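You operate a simulated robot arm through the tools that you are given. There is no shell and no other tool. Be economical: measure what you need, move in short steps, check, and stop when the job is done.

The job below is to be done with a simulated robot arm. You get a single attempt, and the scene is never put back.

## Task
Fasten the three poppers and the zip of the pillow cover ready for the wash.

It is judged by the outcome, as a careful person would: the job done as asked, and still so three seconds after it is handed in. It fails if anything else is knocked over, pushed out of place, dropped, spilled or broken. A push-on lid holds only when it is set on centred and level and pressed home; a screw cap is set on level and turned clockwise until tight.

## Robot
A 6-joint arm with a two-finger parallel gripper, fixed in place. Base frame: the origin is at the foot of the arm, x ahead of it, y to its left, z up; the work surface is at about z = 0. Lengths are in mm, angles in degrees, forces in N, time in s.
With the tool pointing down near the work surface it reaches from about 120 to 500 mm from the base axis. Its first joint turns from -72.0 to 72.0 degrees. Payload 0.65 kg.
Tool frame: the origin (TCP) lies between the finger pads and is the grasp point; the fingertips stand 25 mm ahead of it; z points along the fingers, y is the line along which they close. The gripper opens to 76 mm. The fingers are 18 mm wide and 10 mm thick; the gripper's body (36 by 78 mm) begins 45 mm behind the TCP.
Orientation is that of the tool frame in the base frame, as [roll, pitch, yaw] about the fixed x, y, z axes, in that order (R = Rz(yaw) Ry(pitch) Rx(roll)). With the fingers straight down and closing along the base's y, the tool's x points along the base's -x, its y along +y and its z along -z.

## Interface
- The arm moves only by the tool move_arm. Its argument "increments" is a list that holds one entry, the list of rows, each a list of 7 numbers: the finger opening in cm, from 0 to 7.6, then the shift along the tool's x, y, z in units of 20 mm (1.0 is 20 mm), then the turn, a rotation vector about the tool's x, y, z in units of 8 degrees (1.0 is 8 degrees). In form: [[[jaw, x, y, z, rx, ry, rz], ...]]. A call has 1 to 8 rows; each row shifts and turns the commanded pose from where the row before left it, along the tool's axes as they then stand. A call with a number of a shift or a turn outside -1 to 1 is refused whole. Each row takes 0.2 s and may step no farther than 50 mm and 8.6 degrees from the row before; otherwise, or with a gripper value out of range, the whole call is refused. A pose out of reach is approached as far as the arm can. The call stops where the force on the tool passes 40 N (or 10 N more than at its start, if that is more) or the arm is blocked; 0.2 s more then pass. The fingers move at their own pace (about 108 mm/s each) and stop on an object; they squeeze with about 33 N. The grip force told is the motor's: it shows also when the fingers shut on nothing. Time passes only in rows, and 0.2 s behind the last, so rows that do not move let the fingers close. It gives the time, the measured TCP pose, the force on the tool (base axes), the opening and the grip force at its end, in the units of the frame above (readings bear some noise), with the torque about the TCP (base axes, N m) and any sound that the robot's microphone picked up.
- Cameras (640 x 400 px; columns grow to the right, rows downward): "scene" is fixed at [76.7, 290, 412.7]; the picture's right is [-0.53, -0.85, 0.00], its down [-0.42, 0.26, -0.87] and it looks along [0.73, -0.46, -0.50] (base axes); focal length 252 px, centre (320, 200). "wrist" rides on the gripper at [58, 11, -81] in the tool frame; the picture's right is [-0.18, 0.98, 0.00], its down [-0.75, -0.14, -0.64] and it looks along [-0.63, -0.12, 0.77] (tool axes); focal length 243 px, centre (320, 200). There is no depth. A picture from a camera that has moved, and an enlarged one, comes with that camera's place and axes in the base frame and with its lens.
- camera(camera): a new picture of that camera. No time passes.
- enlarge(camera, box): a new picture of the part [left, top, right, bottom] of that camera's present view, enlarged. No time passes.
- job_done(): hands the job in; it is judged then, once.

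Work in short steps. Places have to be worked out from the pictures, the camera data and where the tool is seen: move nearer, look again, correct. Check each grasp and each placing, and mend what went wrong. You have 120 turns and 76 pictures in all, those below and enlarged ones among them. Open the gripper and draw the arm clear of the work before you hand the job in, unless the task says otherwise; then end with one line.

The tools are called after "Emit:" by a JSON object that holds its "name" and its "arguments". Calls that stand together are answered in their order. move_arm: Moves the arm, as the interface text tells. Its arguments: {"type":"object","properties":{"increments":{"type":"array"}},"required":["increments"]} The other tools are called the same way: camera (camera) takes a picture; enlarge (camera, box) takes an enlarged picture of a part of a camera's view; job_done () hands the job in.

At the start:

```text
clock: 0.0
tool_pos: [267.0, 176.7, 296.1]
tcp_rot: [179.8, 0.1, -179.9]
force: [0.5, 0.2, -0.8]
moment: [0.04, 0.01, 0.05]
width: 76.0
finger_force: 0.0
```

scene: 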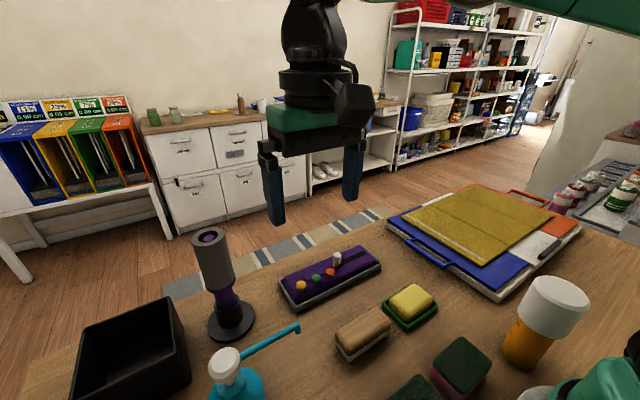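
wrist: 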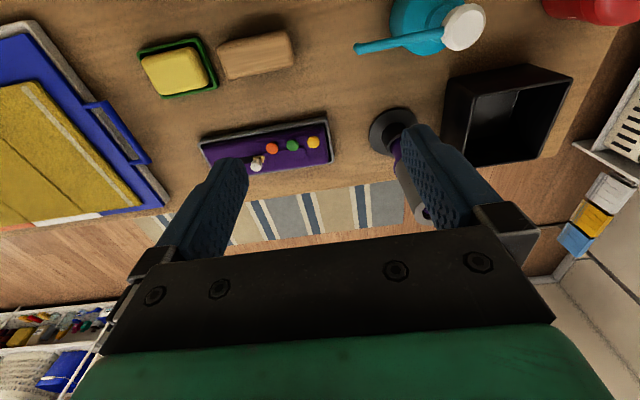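

The purple strip with yellow, green and orange studs and a whitish tab looks like the pillow cover. I'll enlarge it in both views.

Emit:
{"name": "enlarge", "arguments": {"camera": "scene", "box": [270, 235, 390, 315]}}

Emit:
{"name": "enlarge", "arguments": {"camera": "wrist", "box": [190, 100, 350, 200]}}

```text
5.00 times, centred on (330, 275) of scene
camera zoom: at [76.7, 290.0, 412.7], right [-0.53, -0.85, 0.0], down [-0.42, 0.26, -0.87], along [0.73, -0.46, -0.5], focal length 1258 px, centre (270, -175)
```

zoom: 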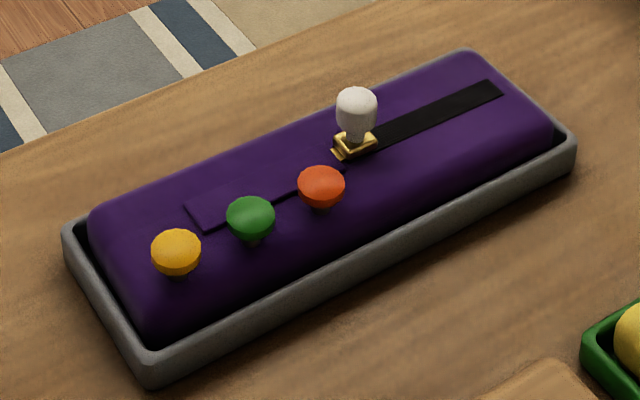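

```text
4.00 times, centred on (270, 150) of wrist
camera zoom: at [208.4, 186.9, 377.5], right [0.18, 0.98, 0.0], down [0.75, -0.14, 0.64], along [0.63, -0.12, -0.77], focal length 970 px, centre (520, 400)
```

zoom: 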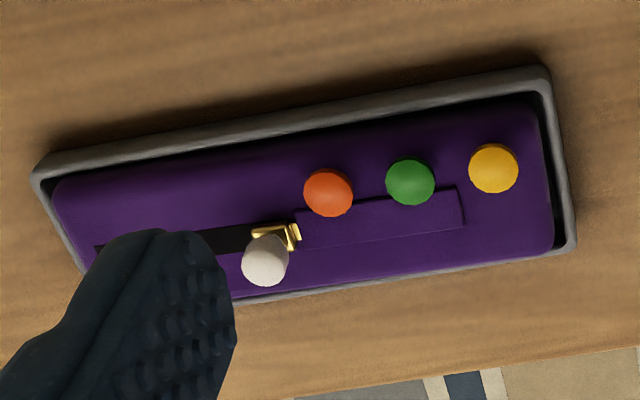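

Triangulating from both views gives the popper heads at about yellow (371,145,40), green (371,113,40) and orange (370,81,40). The zip pull is near (390,50,50), and the tall stand near (392,272) is well clear. I'll close the fingers and come down above the cover for a closer look.

Emit:
{"name": "move_arm", "arguments": {"increments": [[[0, -0.65, -0.4, 1, 0, 0, 0], [0, -0.65, -0.4, 1, 0, 0, 0], [0, -0.65, -0.4, 1, 0, 0, 0], [0, -0.65, -0.4, 1, 0, 0, 0], [0, -0.65, -0.4, 1, 0, 0, 0], [0, -0.65, -0.4, 1, 0, 0, 0], [0, -0.65, -0.4, 1, 0, 0, 0], [0, -0.65, -0.4, 1, 0, 0, 0]]]}}

Emit:
{"name": "camera", "arguments": {"camera": "wrist"}}

Emit:
{"name": "enlarge", "arguments": {"camera": "scene", "box": [270, 235, 390, 315]}}

```text
clock: 1.8
tool_pos: [371.2, 115.1, 137.6]
tcp_rot: [179.8, 0.0, 179.9]
force: [0.4, 0.3, 1.1]
moment: [0.0, -0.01, 0.04]
width: 0.1
finger_force: 23.9
```

```text
71 pictures are left
camera wrist: at [312.8, 124.9, 218.6], right [0.18, 0.98, 0.0], down [0.75, -0.14, 0.64], along [0.63, -0.12, -0.77], focal length 243 px, centre (320, 200)
```

wrist: 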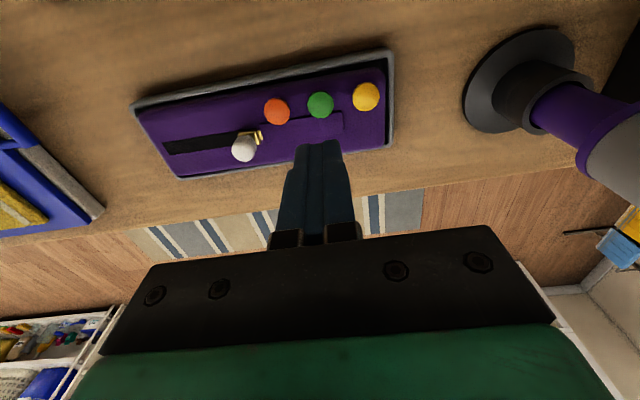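

```text
5.00 times, centred on (330, 275) of scene
camera zoom: at [76.7, 290.0, 412.7], right [-0.53, -0.85, 0.0], down [-0.42, 0.26, -0.87], along [0.73, -0.46, -0.5], focal length 1258 px, centre (270, -175)
```

zoom: 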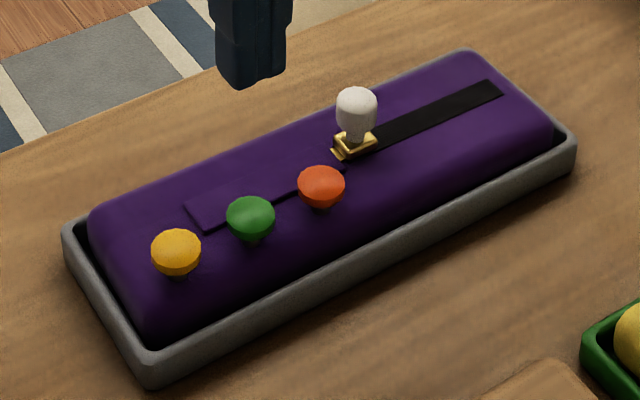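

Emit:
{"name": "enlarge", "arguments": {"camera": "wrist", "box": [140, 70, 300, 170]}}

Emit:
{"name": "enlarge", "arguments": {"camera": "wrist", "box": [240, 60, 400, 160]}}

```text
4.00 times, centred on (220, 120) of wrist
camera zoom: at [312.8, 124.9, 218.6], right [0.18, 0.98, 0.0], down [0.75, -0.14, 0.64], along [0.63, -0.12, -0.77], focal length 970 px, centre (720, 520)
```

zoom: 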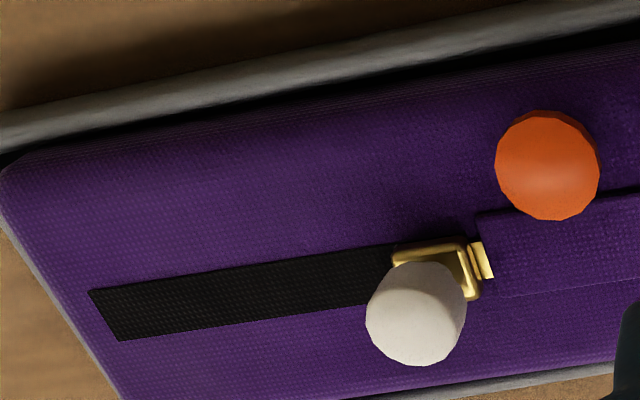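

```text
4.00 times, centred on (320, 110) of wrist
camera zoom: at [312.8, 124.9, 218.6], right [0.18, 0.98, 0.0], down [0.75, -0.14, 0.64], along [0.63, -0.12, -0.77], focal length 970 px, centre (320, 560)
```

zoom: 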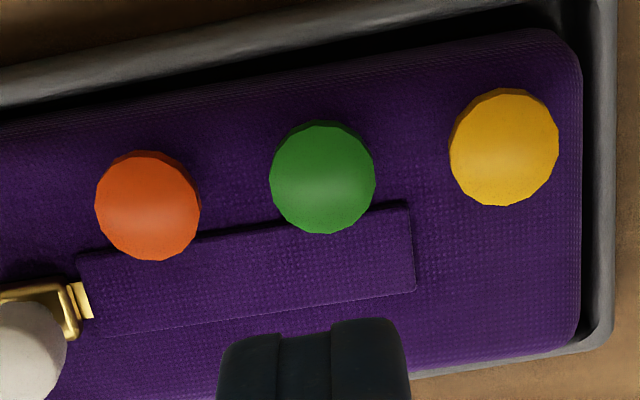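

The fingers are already over the green popper, so I'll lower the closed fingertips to just above it and then press slowly.

Emit:
{"name": "move_arm", "arguments": {"increments": [[[0, 0, -0.03, 1, 0, 0, 0], [0, 0, -0.03, 1, 0, 0, 0], [0, 0, 0, 1, 0, 0, 0], [0, 0, 0, 0.25, 0, 0, 0], [0, 0, 0, 0.15, 0, 0, 0], [0, 0, 0, 0.15, 0, 0, 0], [0, 0, 0, 0.1, 0, 0, 0], [0, 0, 0, 0.1, 0, 0, 0]]]}}

Emit:
{"name": "enlarge", "arguments": {"camera": "scene", "box": [270, 215, 390, 315]}}

```text
clock: 3.6
tool_pos: [372.0, 111.9, 64.3]
tcp_rot: [180.0, 0.2, -180.0]
force: [-0.3, -0.2, 22.9]
moment: [-0.01, 0.03, 0.06]
width: 0.0
finger_force: 23.6
stopped in row 8: the force on the tool passed its limit at 50 N (the readings are from after the stop); the commanded pose is now the measured one
```

```text
4.00 times, centred on (330, 265) of scene
camera zoom: at [76.6, 290.0, 412.7], right [-0.53, -0.85, 0.0], down [-0.42, 0.26, -0.87], along [0.73, -0.46, -0.5], focal length 1007 px, centre (280, -60)
```

zoom: 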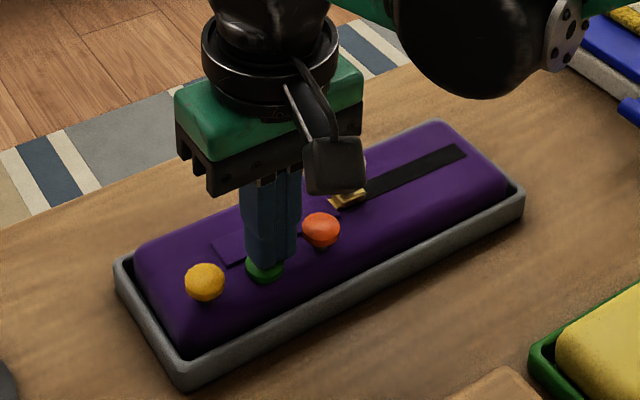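

The fingertips are on the green popper at z≈39 and I've heard no click. I'll press a little further in fine steps.

Emit:
{"name": "move_arm", "arguments": {"increments": [[[0, 0, 0, 0.05, 0, 0, 0], [0, 0, 0, 0.05, 0, 0, 0], [0, 0, 0, 0.05, 0, 0, 0], [0, 0, 0, 0.05, 0, 0, 0], [0, 0, 0, 0.05, 0, 0, 0], [0, 0, 0, 0.05, 0, 0, 0]]]}}

```text
clock: 4.0
tool_pos: [372.6, 110.6, 63.6]
tcp_rot: [179.9, 0.1, 180.0]
force: [-1.3, -0.3, 24.1]
moment: [-0.03, 0.05, 0.01]
width: 0.0
finger_force: 23.9
stopped in row 1: the force on the tool passed its limit at 47 N (the readings are from after the stop); the commanded pose is now the measured one
```

It stalls with a rising force, so I'll lift and see whether the green one snapped.

Emit:
{"name": "move_arm", "arguments": {"increments": [[[0, 0, 0, -1, 0, 0, 0], [0, 0, 0, -1, 0, 0, 0]]]}}

Emit:
{"name": "enlarge", "arguments": {"camera": "scene", "box": [270, 235, 390, 315]}}

Emit:
{"name": "camera", "arguments": {"camera": "wrist"}}

```text
clock: 4.6
tool_pos: [370.4, 112.7, 103.7]
tcp_rot: [179.8, 0.1, -180.0]
force: [-0.6, 0.4, 0.3]
moment: [0.01, -0.01, 0.02]
width: 0.0
finger_force: 23.4
```

```text
5.00 times, centred on (330, 275) of scene
camera zoom: at [76.7, 290.0, 412.7], right [-0.53, -0.85, 0.0], down [-0.42, 0.26, -0.87], along [0.73, -0.46, -0.5], focal length 1258 px, centre (270, -175)
```

zoom: 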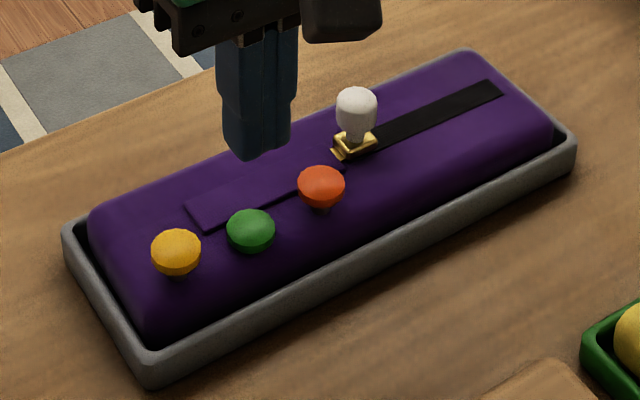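

```text
65 pictures are left
camera wrist: at [312.6, 122.8, 184.0], right [0.18, 0.98, 0.0], down [0.75, -0.14, 0.64], along [0.63, -0.12, -0.77], focal length 243 px, centre (320, 200)
```

wrist: 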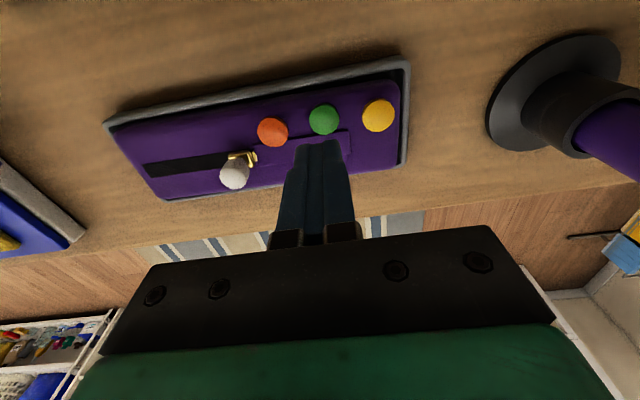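

Green has dropped to the fabric and stays down. Next is yellow at y≈146, where I'll press to about the same depth in finer steps.

Emit:
{"name": "move_arm", "arguments": {"increments": [[[0, -0.03, 0.83, 0, 0, 0, 0], [0, -0.03, 0.83, 0, 0, 0, 0], [0, 0, 0, 1, 0, 0, 0], [0, 0, 0, 0.5, 0, 0, 0], [0, 0, 0, 0.15, 0, 0, 0], [0, 0, 0, 0.12, 0, 0, 0], [0, 0, 0, 0.1, 0, 0, 0], [0, 0, 0, 0.1, 0, 0, 0]]]}}

```text
clock: 6.4
tool_pos: [373.1, 145.1, 64.1]
tcp_rot: [179.9, 0.0, -180.0]
force: [-1.7, 0.4, 4.3]
moment: [0.02, 0.04, -0.01]
width: 0.0
finger_force: 23.2
```

Light contact so far, so I'll press on.

Emit:
{"name": "move_arm", "arguments": {"increments": [[[0, 0, 0, 0.06, 0, 0, 0], [0, 0, 0, 0.06, 0, 0, 0], [0, 0, 0, 0.06, 0, 0, 0], [0, 0, 0, 0.06, 0, 0, 0], [0, 0, 0, 0.06, 0, 0, 0]]]}}

```text
clock: 7.0
tool_pos: [373.9, 144.8, 63.3]
tcp_rot: [179.9, 0.0, -180.0]
force: [-0.6, 0.9, 21.2]
moment: [-0.02, 0.05, -0.03]
width: 0.1
finger_force: 23.8
stopped in row 2: the force on the tool passed its limit at 45 N (the readings are from after the stop); the commanded pose is now the measured one
```

The force rose at the same depth as green. I'll lift, check, and move across towards orange.

Emit:
{"name": "move_arm", "arguments": {"increments": [[[0, 0, 0, -1, 0, 0, 0], [0, 0, 0, -1, 0, 0, 0], [0, 0.05, -0.8, 0, 0, 0, 0], [0, 0.05, -0.8, 0, 0, 0, 0], [0, 0.03, -0.8, 0, 0, 0, 0], [0, 0, -0.78, 0, 0, 0, 0]]]}}

Emit:
{"name": "enlarge", "arguments": {"camera": "scene", "box": [270, 235, 390, 315]}}

```text
clock: 8.4
tool_pos: [370.8, 82.4, 102.8]
tcp_rot: [179.9, 0.1, 179.9]
force: [-0.1, 0.4, 0.4]
moment: [0.01, -0.02, 0.01]
width: 0.0
finger_force: 23.7
```

```text
5.00 times, centred on (330, 275) of scene
camera zoom: at [76.7, 290.0, 412.7], right [-0.53, -0.85, 0.0], down [-0.42, 0.26, -0.87], along [0.73, -0.46, -0.5], focal length 1258 px, centre (270, -175)
```

zoom: 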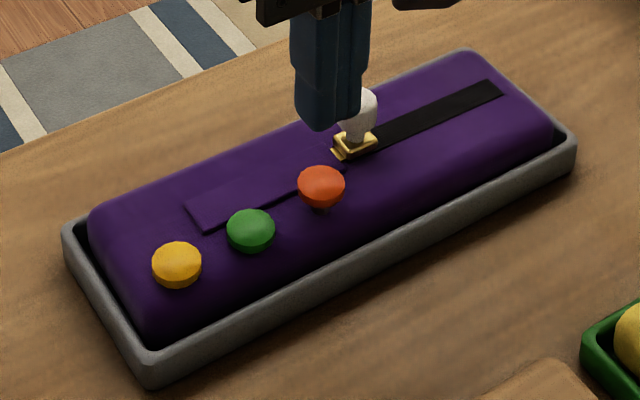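

Yellow is down as well. Orange is next, directly below at (371,81.5).

Emit:
{"name": "move_arm", "arguments": {"increments": [[[0, 0, -0.04, 1, 0, 0, 0], [0, 0, 0, 0.5, 0, 0, 0], [0, 0, 0, 0.15, 0, 0, 0], [0, 0, 0, 0.12, 0, 0, 0], [0, 0, 0, 0.1, 0, 0, 0], [0, 0, 0, 0.1, 0, 0, 0], [0, 0, 0, 0.06, 0, 0, 0], [0, 0, 0, 0.06, 0, 0, 0]]]}}

```text
clock: 10.0
tool_pos: [370.7, 80.6, 63.2]
tcp_rot: [179.9, 0.0, 180.0]
force: [-1.7, 1.6, 23.3]
moment: [0.02, 0.01, -0.03]
width: 0.0
finger_force: 24.1
stopped in row 7: the force on the tool passed its limit at 50 N (the readings are from after the stop); the commanded pose is now the measured one
```

Orange has been pressed with 50 N. I'll raise clear and inspect the poppers and the zip from closer.

Emit:
{"name": "move_arm", "arguments": {"increments": [[[0, 0, 0, -1, 0, 0, 0], [0, 0, 0, -1, 0, 0, 0], [5, 0.7, -0.5, -0.5, 0, 0, 0], [5, 0.7, -0.5, 0, 0, 0, 0], [5, 0.7, -0.5, 0, 0, 0, 0]]]}}

Emit:
{"name": "enlarge", "arguments": {"camera": "scene", "box": [270, 235, 390, 315]}}

Emit:
{"name": "camera", "arguments": {"camera": "wrist"}}

```text
clock: 11.2
tool_pos: [326.7, 48.0, 113.1]
tcp_rot: [179.8, 0.1, 180.0]
force: [0.9, -0.1, -0.4]
moment: [-0.03, 0.04, 0.01]
width: 49.9
finger_force: 0.2
```

```text
5.00 times, centred on (330, 275) of scene
camera zoom: at [76.7, 290.0, 412.7], right [-0.53, -0.85, 0.0], down [-0.42, 0.26, -0.87], along [0.73, -0.46, -0.5], focal length 1258 px, centre (270, -175)
```

zoom: 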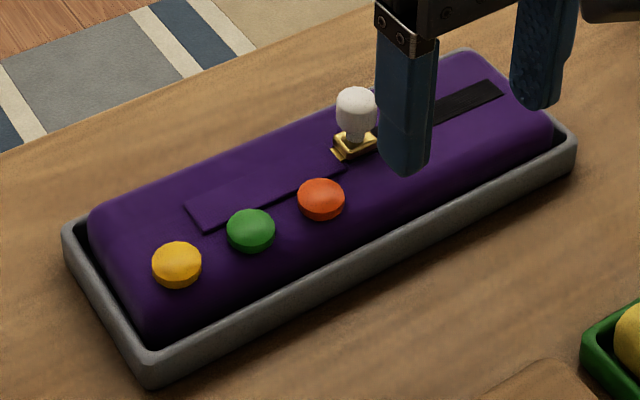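

```text
62 pictures are left
camera wrist: at [268.8, 59.0, 193.6], right [0.18, 0.98, 0.0], down [0.75, -0.14, 0.64], along [0.63, -0.12, -0.77], focal length 243 px, centre (320, 200)
```

wrist: 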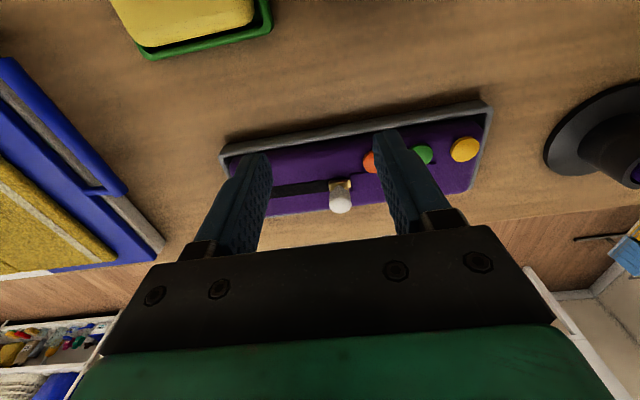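

Emit:
{"name": "enlarge", "arguments": {"camera": "wrist", "box": [270, 140, 398, 220]}}

Emit:
{"name": "enlarge", "arguments": {"camera": "scene", "box": [310, 245, 374, 285]}}

```text
5.00 times, centred on (334, 180) of wrist
camera zoom: at [268.8, 59.0, 193.6], right [0.18, 0.98, 0.0], down [0.75, -0.14, 0.64], along [0.63, -0.12, -0.77], focal length 1213 px, centre (250, 300)
```

zoom: 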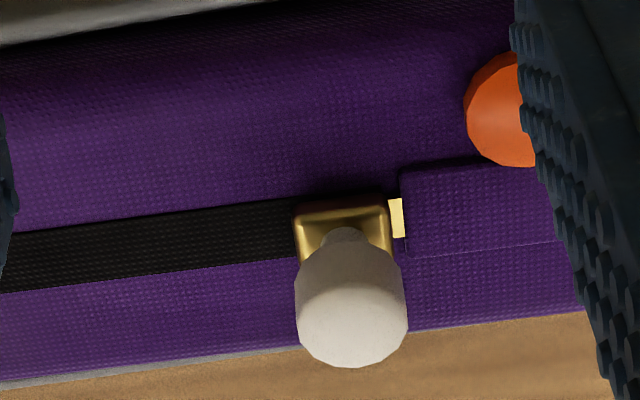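

```text
10.00 times, centred on (342, 265) of scene
camera zoom: at [76.7, 290.0, 412.7], right [-0.53, -0.85, 0.0], down [-0.42, 0.26, -0.87], along [0.73, -0.46, -0.5], focal length 2517 px, centre (100, -450)
```

zoom: 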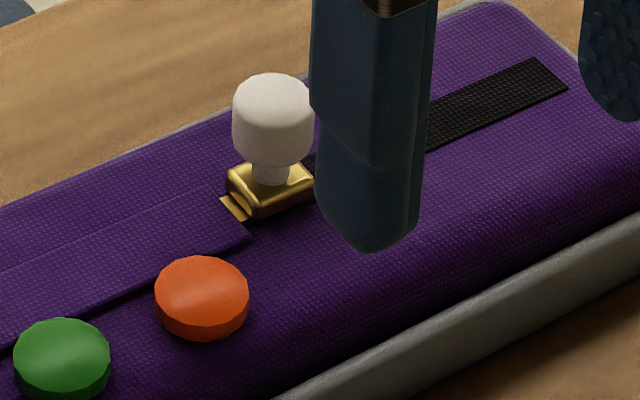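

All three poppers sit flat. The zip slider's white knob is at about (391,51,50), at one end of the black track, with the small gold piece and purple flap on its +y side. I'll straddle the knob with the fingers and grip it.

Emit:
{"name": "move_arm", "arguments": {"increments": [[[5, -0.8, 0.04, 0, 0, 0, 0], [5, -0.8, 0.04, 0, 0, 0, 0], [5, -0.8, 0.04, 0, 0, 0, 0], [5, -0.8, 0.04, 0, 0, 0, 0], [5, 0, 0, 0.9, 0, 0, 0], [5, 0, 0, 0.8, 0, 0, 0]]]}}

Emit:
{"name": "camera", "arguments": {"camera": "wrist"}}

Emit:
{"name": "enlarge", "arguments": {"camera": "scene", "box": [270, 215, 430, 315]}}

```text
clock: 12.6
tool_pos: [391.8, 54.7, 78.4]
tcp_rot: [179.9, 0.0, -179.9]
force: [0.0, -0.6, 0.0]
moment: [0.02, 0.0, 0.0]
width: 50.2
finger_force: 0.1
```

```text
59 pictures are left
camera wrist: at [333.6, 64.4, 159.4], right [0.18, 0.98, 0.0], down [0.75, -0.14, 0.64], along [0.63, -0.12, -0.77], focal length 243 px, centre (320, 200)
```

wrist: 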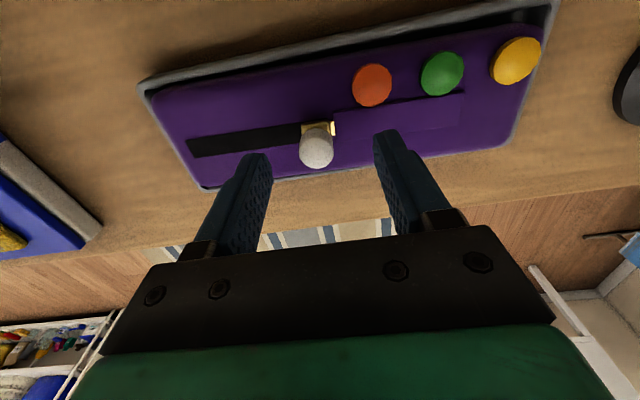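

```text
4.00 times, centred on (350, 265) of scene
camera zoom: at [76.7, 290.0, 412.7], right [-0.53, -0.85, 0.0], down [-0.42, 0.26, -0.87], along [0.73, -0.46, -0.5], focal length 1007 px, centre (200, -60)
```

zoom: 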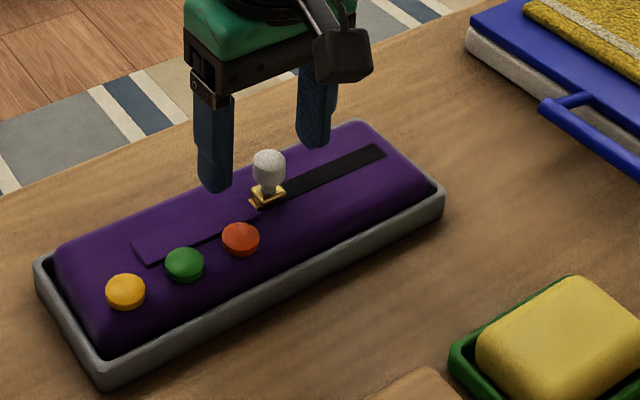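

The knob reads (389.5,51.7). I'll centre on it, lower to tip height ≈43, and close.

Emit:
{"name": "move_arm", "arguments": {"increments": [[[5, 0.1, -0.15, 0.25, 0, 0, 0], [5, 0, 0, 0.25, 0, 0, 0], [2.5, 0, 0, 0, 0, 0, 0], [1, 0, 0, 0, 0, 0, 0], [0.5, 0, 0, 0, 0, 0, 0], [0.5, 0, 0, 0, 0, 0, 0]]]}}

Emit:
{"name": "camera", "arguments": {"camera": "wrist"}}

```text
clock: 14.0
tool_pos: [391.3, 50.6, 69.1]
tcp_rot: [179.9, 0.1, 180.0]
force: [0.1, -0.5, 0.4]
moment: [-0.03, 0.0, -0.01]
width: 15.5
finger_force: 32.8
```

```text
57 pictures are left
camera wrist: at [332.2, 60.7, 150.0], right [0.18, 0.98, 0.0], down [0.75, -0.14, 0.64], along [0.63, -0.12, -0.77], focal length 243 px, centre (320, 200)
```

wrist: 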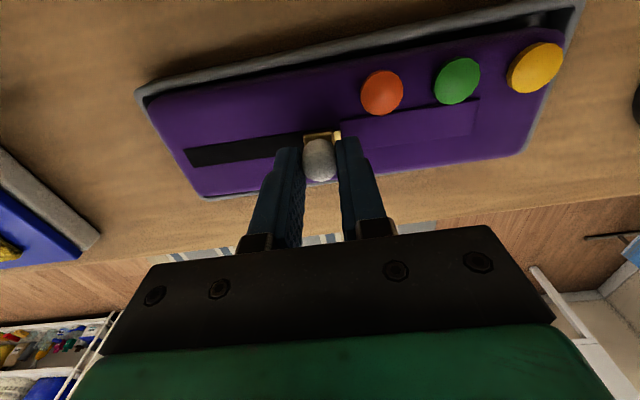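

The knob is gripped (15.5 mm). To find out which way the zip travels, I'll nudge it slightly toward −y along the black track and watch the force.

Emit:
{"name": "move_arm", "arguments": {"increments": [[[0.5, 0, -0.1, 0, 0, 0, 0], [0.5, 0, -0.1, 0, 0, 0, 0], [0.5, 0, -0.1, 0, 0, 0, 0], [0.5, 0.01, -0.1, 0, 0, 0, 0]]]}}

Emit:
{"name": "enlarge", "arguments": {"camera": "scene", "box": [270, 215, 430, 315]}}

Emit:
{"name": "enlarge", "arguments": {"camera": "wrist", "box": [240, 80, 400, 180]}}

```text
clock: 15.0
tool_pos: [390.4, 42.7, 69.4]
tcp_rot: [179.8, 0.2, -179.9]
force: [7.2, 0.6, 22.0]
moment: [0.01, -0.22, 0.05]
width: 15.7
finger_force: 33.0
```

```text
4.00 times, centred on (350, 265) of scene
camera zoom: at [76.6, 290.0, 412.7], right [-0.53, -0.85, 0.0], down [-0.42, 0.26, -0.87], along [0.73, -0.46, -0.5], focal length 1007 px, centre (200, -60)
```

zoom: 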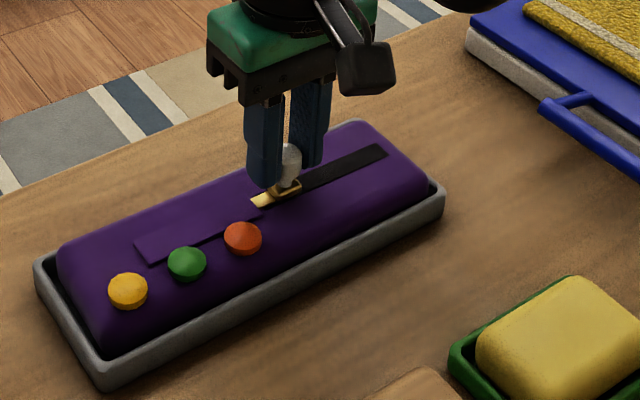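

```text
4.00 times, centred on (320, 130) of wrist
camera zoom: at [331.7, 52.9, 149.7], right [0.18, 0.98, 0.0], down [0.75, -0.14, 0.64], along [0.63, -0.12, -0.76], focal length 970 px, centre (320, 480)
```

zoom: 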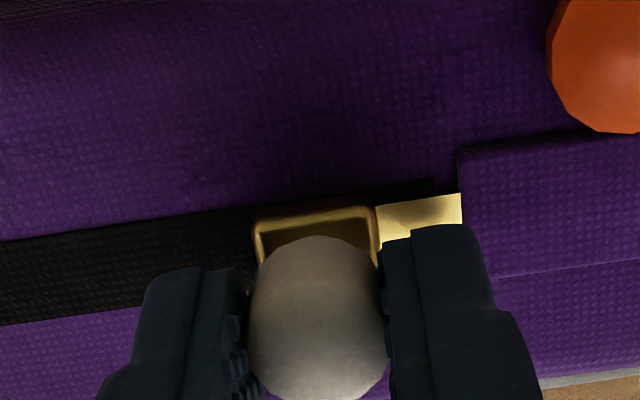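

The slider moves this way and a gold closed zip appears behind it, so −y is the closing direction. The readings show side loads of about 22 N up and 7 N in x, so I'll loosen the fingers and push the knob with one of them instead.

Emit:
{"name": "move_arm", "arguments": {"increments": [[[2.2, 0, 0, 0, 0, 0, 0], [2.2, 0, 0, 0, 0, 0, 0]]]}}

Emit:
{"name": "enlarge", "arguments": {"camera": "scene", "box": [270, 215, 430, 315]}}

```text
clock: 15.6
tool_pos: [389.2, 42.7, 68.1]
tcp_rot: [179.8, 0.1, -180.0]
force: [-0.1, 0.1, -0.3]
moment: [-0.01, -0.02, 0.01]
width: 21.9
finger_force: 0.0
```

```text
4.00 times, centred on (350, 265) of scene
camera zoom: at [76.7, 290.0, 412.7], right [-0.53, -0.85, 0.0], down [-0.42, 0.26, -0.87], along [0.73, -0.46, -0.5], focal length 1007 px, centre (200, -60)
```

zoom: 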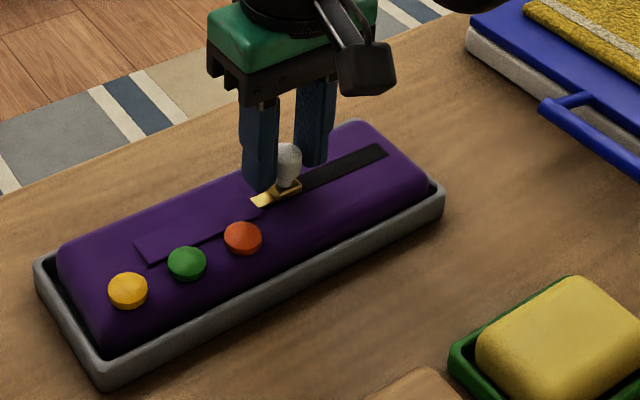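

The loads are gone. I'll push on slowly with the +y finger and watch that the tray stays put.

Emit:
{"name": "move_arm", "arguments": {"increments": [[[2.2, 0.01, -0.2, 0, 0, 0, 0], [2.2, 0.01, -0.2, 0, 0, 0, 0], [2.2, 0.01, -0.2, 0, 0, 0, 0], [2.2, 0.01, -0.2, 0, 0, 0, 0], [2.2, 0.01, -0.2, 0, 0, 0, 0], [2.2, 0.01, -0.2, 0, 0, 0, 0]]]}}

Emit:
{"name": "enlarge", "arguments": {"camera": "scene", "box": [270, 215, 430, 315]}}

```text
clock: 17.0
tool_pos: [389.0, 18.1, 69.1]
tcp_rot: [179.9, 0.1, 180.0]
force: [0.5, 1.2, 0.5]
moment: [0.05, 0.01, 0.02]
width: 22.9
finger_force: 0.4
```

```text
4.00 times, centred on (350, 265) of scene
camera zoom: at [76.7, 290.0, 412.7], right [-0.53, -0.85, 0.0], down [-0.42, 0.26, -0.87], along [0.73, -0.46, -0.5], focal length 1007 px, centre (200, -60)
```

zoom: 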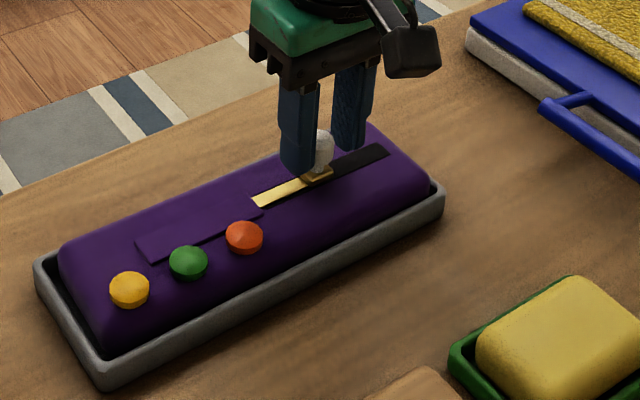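

The slider moves smoothly with almost no force and the tray is unmoved. I'll carry on.

Emit:
{"name": "move_arm", "arguments": {"increments": [[[2.2, 0.01, -0.2, 0, 0, 0, 0], [2.2, 0.01, -0.2, 0, 0, 0, 0], [2.2, 0.01, -0.2, 0, 0, 0, 0], [2.2, 0.01, -0.2, 0, 0, 0, 0], [2.2, 0.01, -0.2, 0, 0, 0, 0], [2.2, 0.01, -0.2, 0, 0, 0, 0]]]}}

Emit:
{"name": "enlarge", "arguments": {"camera": "scene", "box": [270, 215, 430, 315]}}

```text
clock: 18.4
tool_pos: [387.7, -5.8, 68.3]
tcp_rot: [180.0, 0.0, -180.0]
force: [0.5, 0.9, 1.0]
moment: [0.02, -0.03, 0.06]
width: 23.1
finger_force: 0.5
```

```text
4.00 times, centred on (350, 265) of scene
camera zoom: at [76.7, 290.0, 412.7], right [-0.53, -0.85, 0.0], down [-0.42, 0.26, -0.87], along [0.73, -0.46, -0.5], focal length 1007 px, centre (200, -60)
```

zoom: 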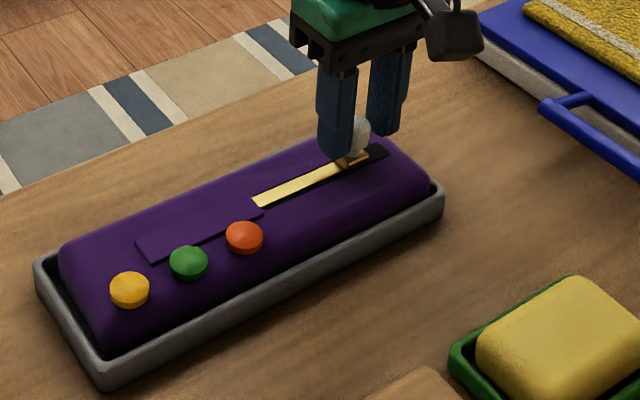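

About 10 mm is left, so I'll continue in 2 mm steps until it meets the end stop.

Emit:
{"name": "move_arm", "arguments": {"increments": [[[2.2, 0, -0.1, 0, 0, 0, 0], [2.2, 0, -0.1, 0, 0, 0, 0], [2.2, 0, -0.1, 0, 0, 0, 0], [2.2, 0, -0.1, 0, 0, 0, 0], [2.2, 0, -0.1, 0, 0, 0, 0]]]}}

Emit:
{"name": "enlarge", "arguments": {"camera": "scene", "box": [270, 215, 430, 315]}}

Emit:
{"name": "camera", "arguments": {"camera": "wrist"}}

```text
clock: 19.6
tool_pos: [388.3, -14.0, 68.9]
tcp_rot: [179.9, 0.1, -180.0]
force: [-0.6, 1.5, 0.9]
moment: [0.02, 0.0, -0.01]
width: 23.1
finger_force: 0.4
```

```text
4.00 times, centred on (350, 265) of scene
camera zoom: at [76.7, 290.0, 412.7], right [-0.53, -0.85, 0.0], down [-0.42, 0.26, -0.87], along [0.73, -0.46, -0.5], focal length 1007 px, centre (200, -60)
```

zoom: 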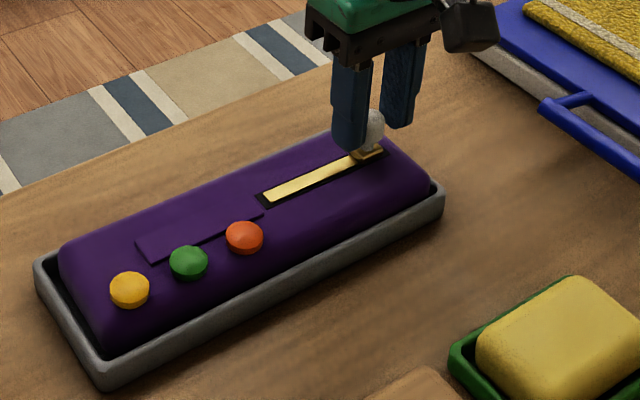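

```text
50 pictures are left
camera wrist: at [330.0, -5.2, 150.1], right [0.18, 0.98, 0.0], down [0.75, -0.14, 0.64], along [0.63, -0.12, -0.77], focal length 243 px, centre (320, 200)
```

wrist: 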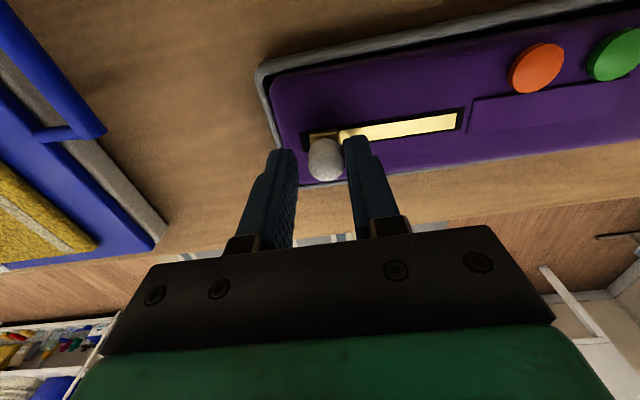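

The slider has only a few mm left. I'll push gently to the stop.

Emit:
{"name": "move_arm", "arguments": {"increments": [[[2.2, 0, -0.08, 0, 0, 0, 0], [2.2, 0, -0.08, 0, 0, 0, 0], [2.2, 0, -0.08, 0, 0, 0, 0], [2.2, 0, -0.08, 0, 0, 0, 0]]]}}

Emit:
{"name": "enlarge", "arguments": {"camera": "scene", "box": [270, 215, 430, 315]}}

Emit:
{"name": "enlarge", "arguments": {"camera": "wrist", "box": [240, 80, 400, 180]}}

```text
clock: 20.6
tool_pos: [387.4, -22.0, 68.9]
tcp_rot: [179.8, 0.1, 180.0]
force: [-1.1, 6.6, 0.8]
moment: [0.13, 0.0, 0.02]
width: 27.4
finger_force: 3.9
```

```text
4.00 times, centred on (350, 265) of scene
camera zoom: at [76.7, 290.0, 412.7], right [-0.53, -0.85, 0.0], down [-0.42, 0.26, -0.87], along [0.73, -0.46, -0.5], focal length 1007 px, centre (200, -60)
```

zoom: 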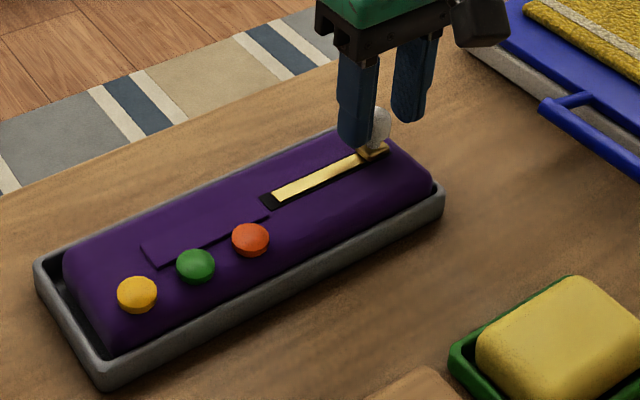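

```text
4.00 times, centred on (320, 130) of wrist
camera zoom: at [330.2, -11.7, 150.4], right [0.18, 0.98, 0.0], down [0.75, -0.14, 0.64], along [0.63, -0.12, -0.77], focal length 970 px, centre (320, 480)
```

zoom: 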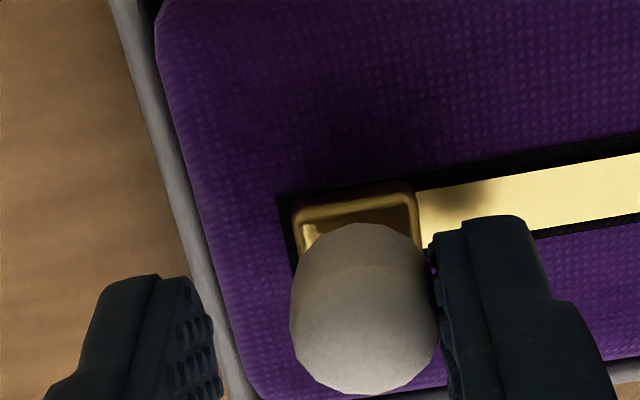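

The slider has reached the end of the track: the force jumped to 6.6 N and the cover began to shift slightly in its tray. I'll back the finger off, rise clear, and check everything.

Emit:
{"name": "move_arm", "arguments": {"increments": [[[4, 0, 0.1, 0, 0, 0, 0], [4, 0, 0, -0.5, 0, 0, 0], [4, 0, 0, -1, 0, 0, 0], [4, 0, 0, -1, 0, 0, 0], [4, 0.5, 0, -1, 0, 0, 0], [4, 1, 0, -0.5, 0, 0, 0], [4, 1, 0, 0, 0, 0, 0], [4, 1, 0, 0, 0, 0, 0]]]}}

Emit:
{"name": "enlarge", "arguments": {"camera": "scene", "box": [270, 235, 390, 315]}}

Emit:
{"name": "camera", "arguments": {"camera": "wrist"}}

```text
clock: 22.4
tool_pos: [316.5, -19.9, 148.9]
tcp_rot: [179.9, 0.2, -180.0]
force: [0.7, 0.5, 0.4]
moment: [0.03, -0.02, 0.0]
width: 39.9
finger_force: 0.1
```

```text
5.00 times, centred on (330, 275) of scene
camera zoom: at [76.7, 290.0, 412.7], right [-0.53, -0.85, 0.0], down [-0.42, 0.26, -0.87], along [0.73, -0.46, -0.5], focal length 1258 px, centre (270, -175)
```

zoom: 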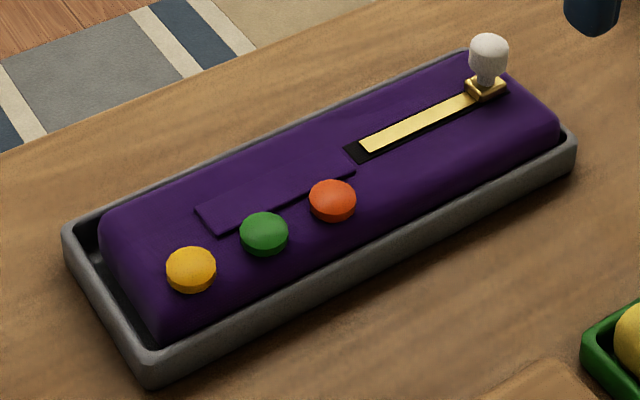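

```text
46 pictures are left
camera wrist: at [258.9, -9.7, 229.9], right [0.18, 0.98, 0.0], down [0.75, -0.14, 0.64], along [0.63, -0.12, -0.77], focal length 243 px, centre (320, 200)
```

wrist: 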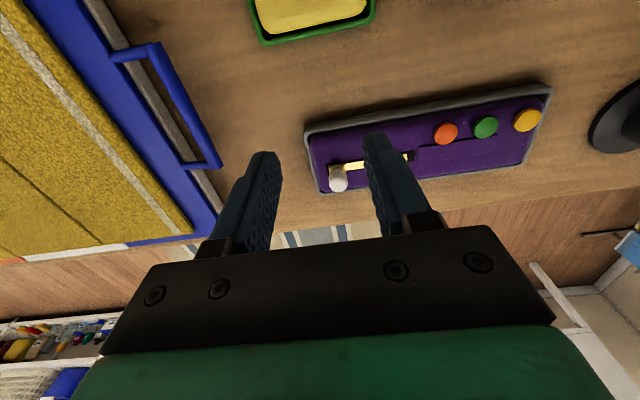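

The zip is at its end. I'll take one close look at the poppers to confirm all three are equally home.

Emit:
{"name": "enlarge", "arguments": {"camera": "scene", "box": [295, 263, 351, 298]}}

Emit:
{"name": "enlarge", "arguments": {"camera": "scene", "box": [335, 235, 391, 270]}}

```text
11.43 times, centred on (323, 280) of scene
camera zoom: at [76.7, 290.0, 412.7], right [-0.53, -0.85, 0.0], down [-0.42, 0.26, -0.87], along [0.73, -0.46, -0.5], focal length 2876 px, centre (286, -720)
```

zoom: 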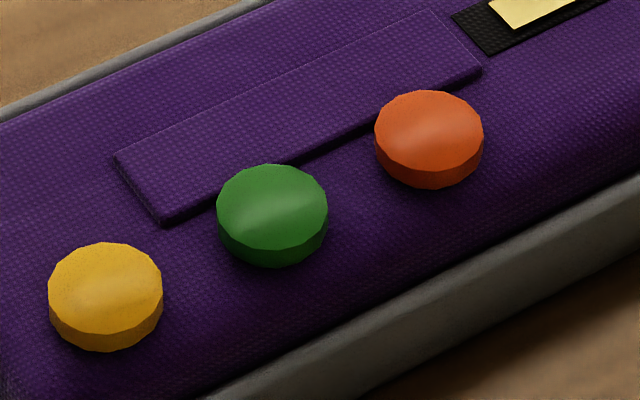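

```text
11.43 times, centred on (363, 252) of scene
camera zoom: at [76.7, 290.0, 412.7], right [-0.53, -0.85, 0.0], down [-0.42, 0.26, -0.87], along [0.73, -0.46, -0.5], focal length 2876 px, centre (-171, -400)
```

zoom: 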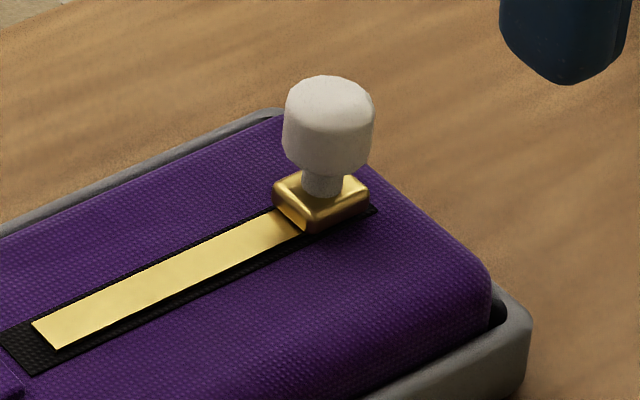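

All three poppers sit flat and level, and the slider is at the far end of its track with nothing else disturbed. The gripper is open and the arm is clear, so I'm handing in.

Emit:
{"name": "job_done", "arguments": {}}

```text
The job is handed in.
```

The three poppers are pressed flat and the zip slider is at the far end of its track. I took that end as closed because gold zip appeared behind the slider as it moved. The cover shifted a few mm inside its tray.
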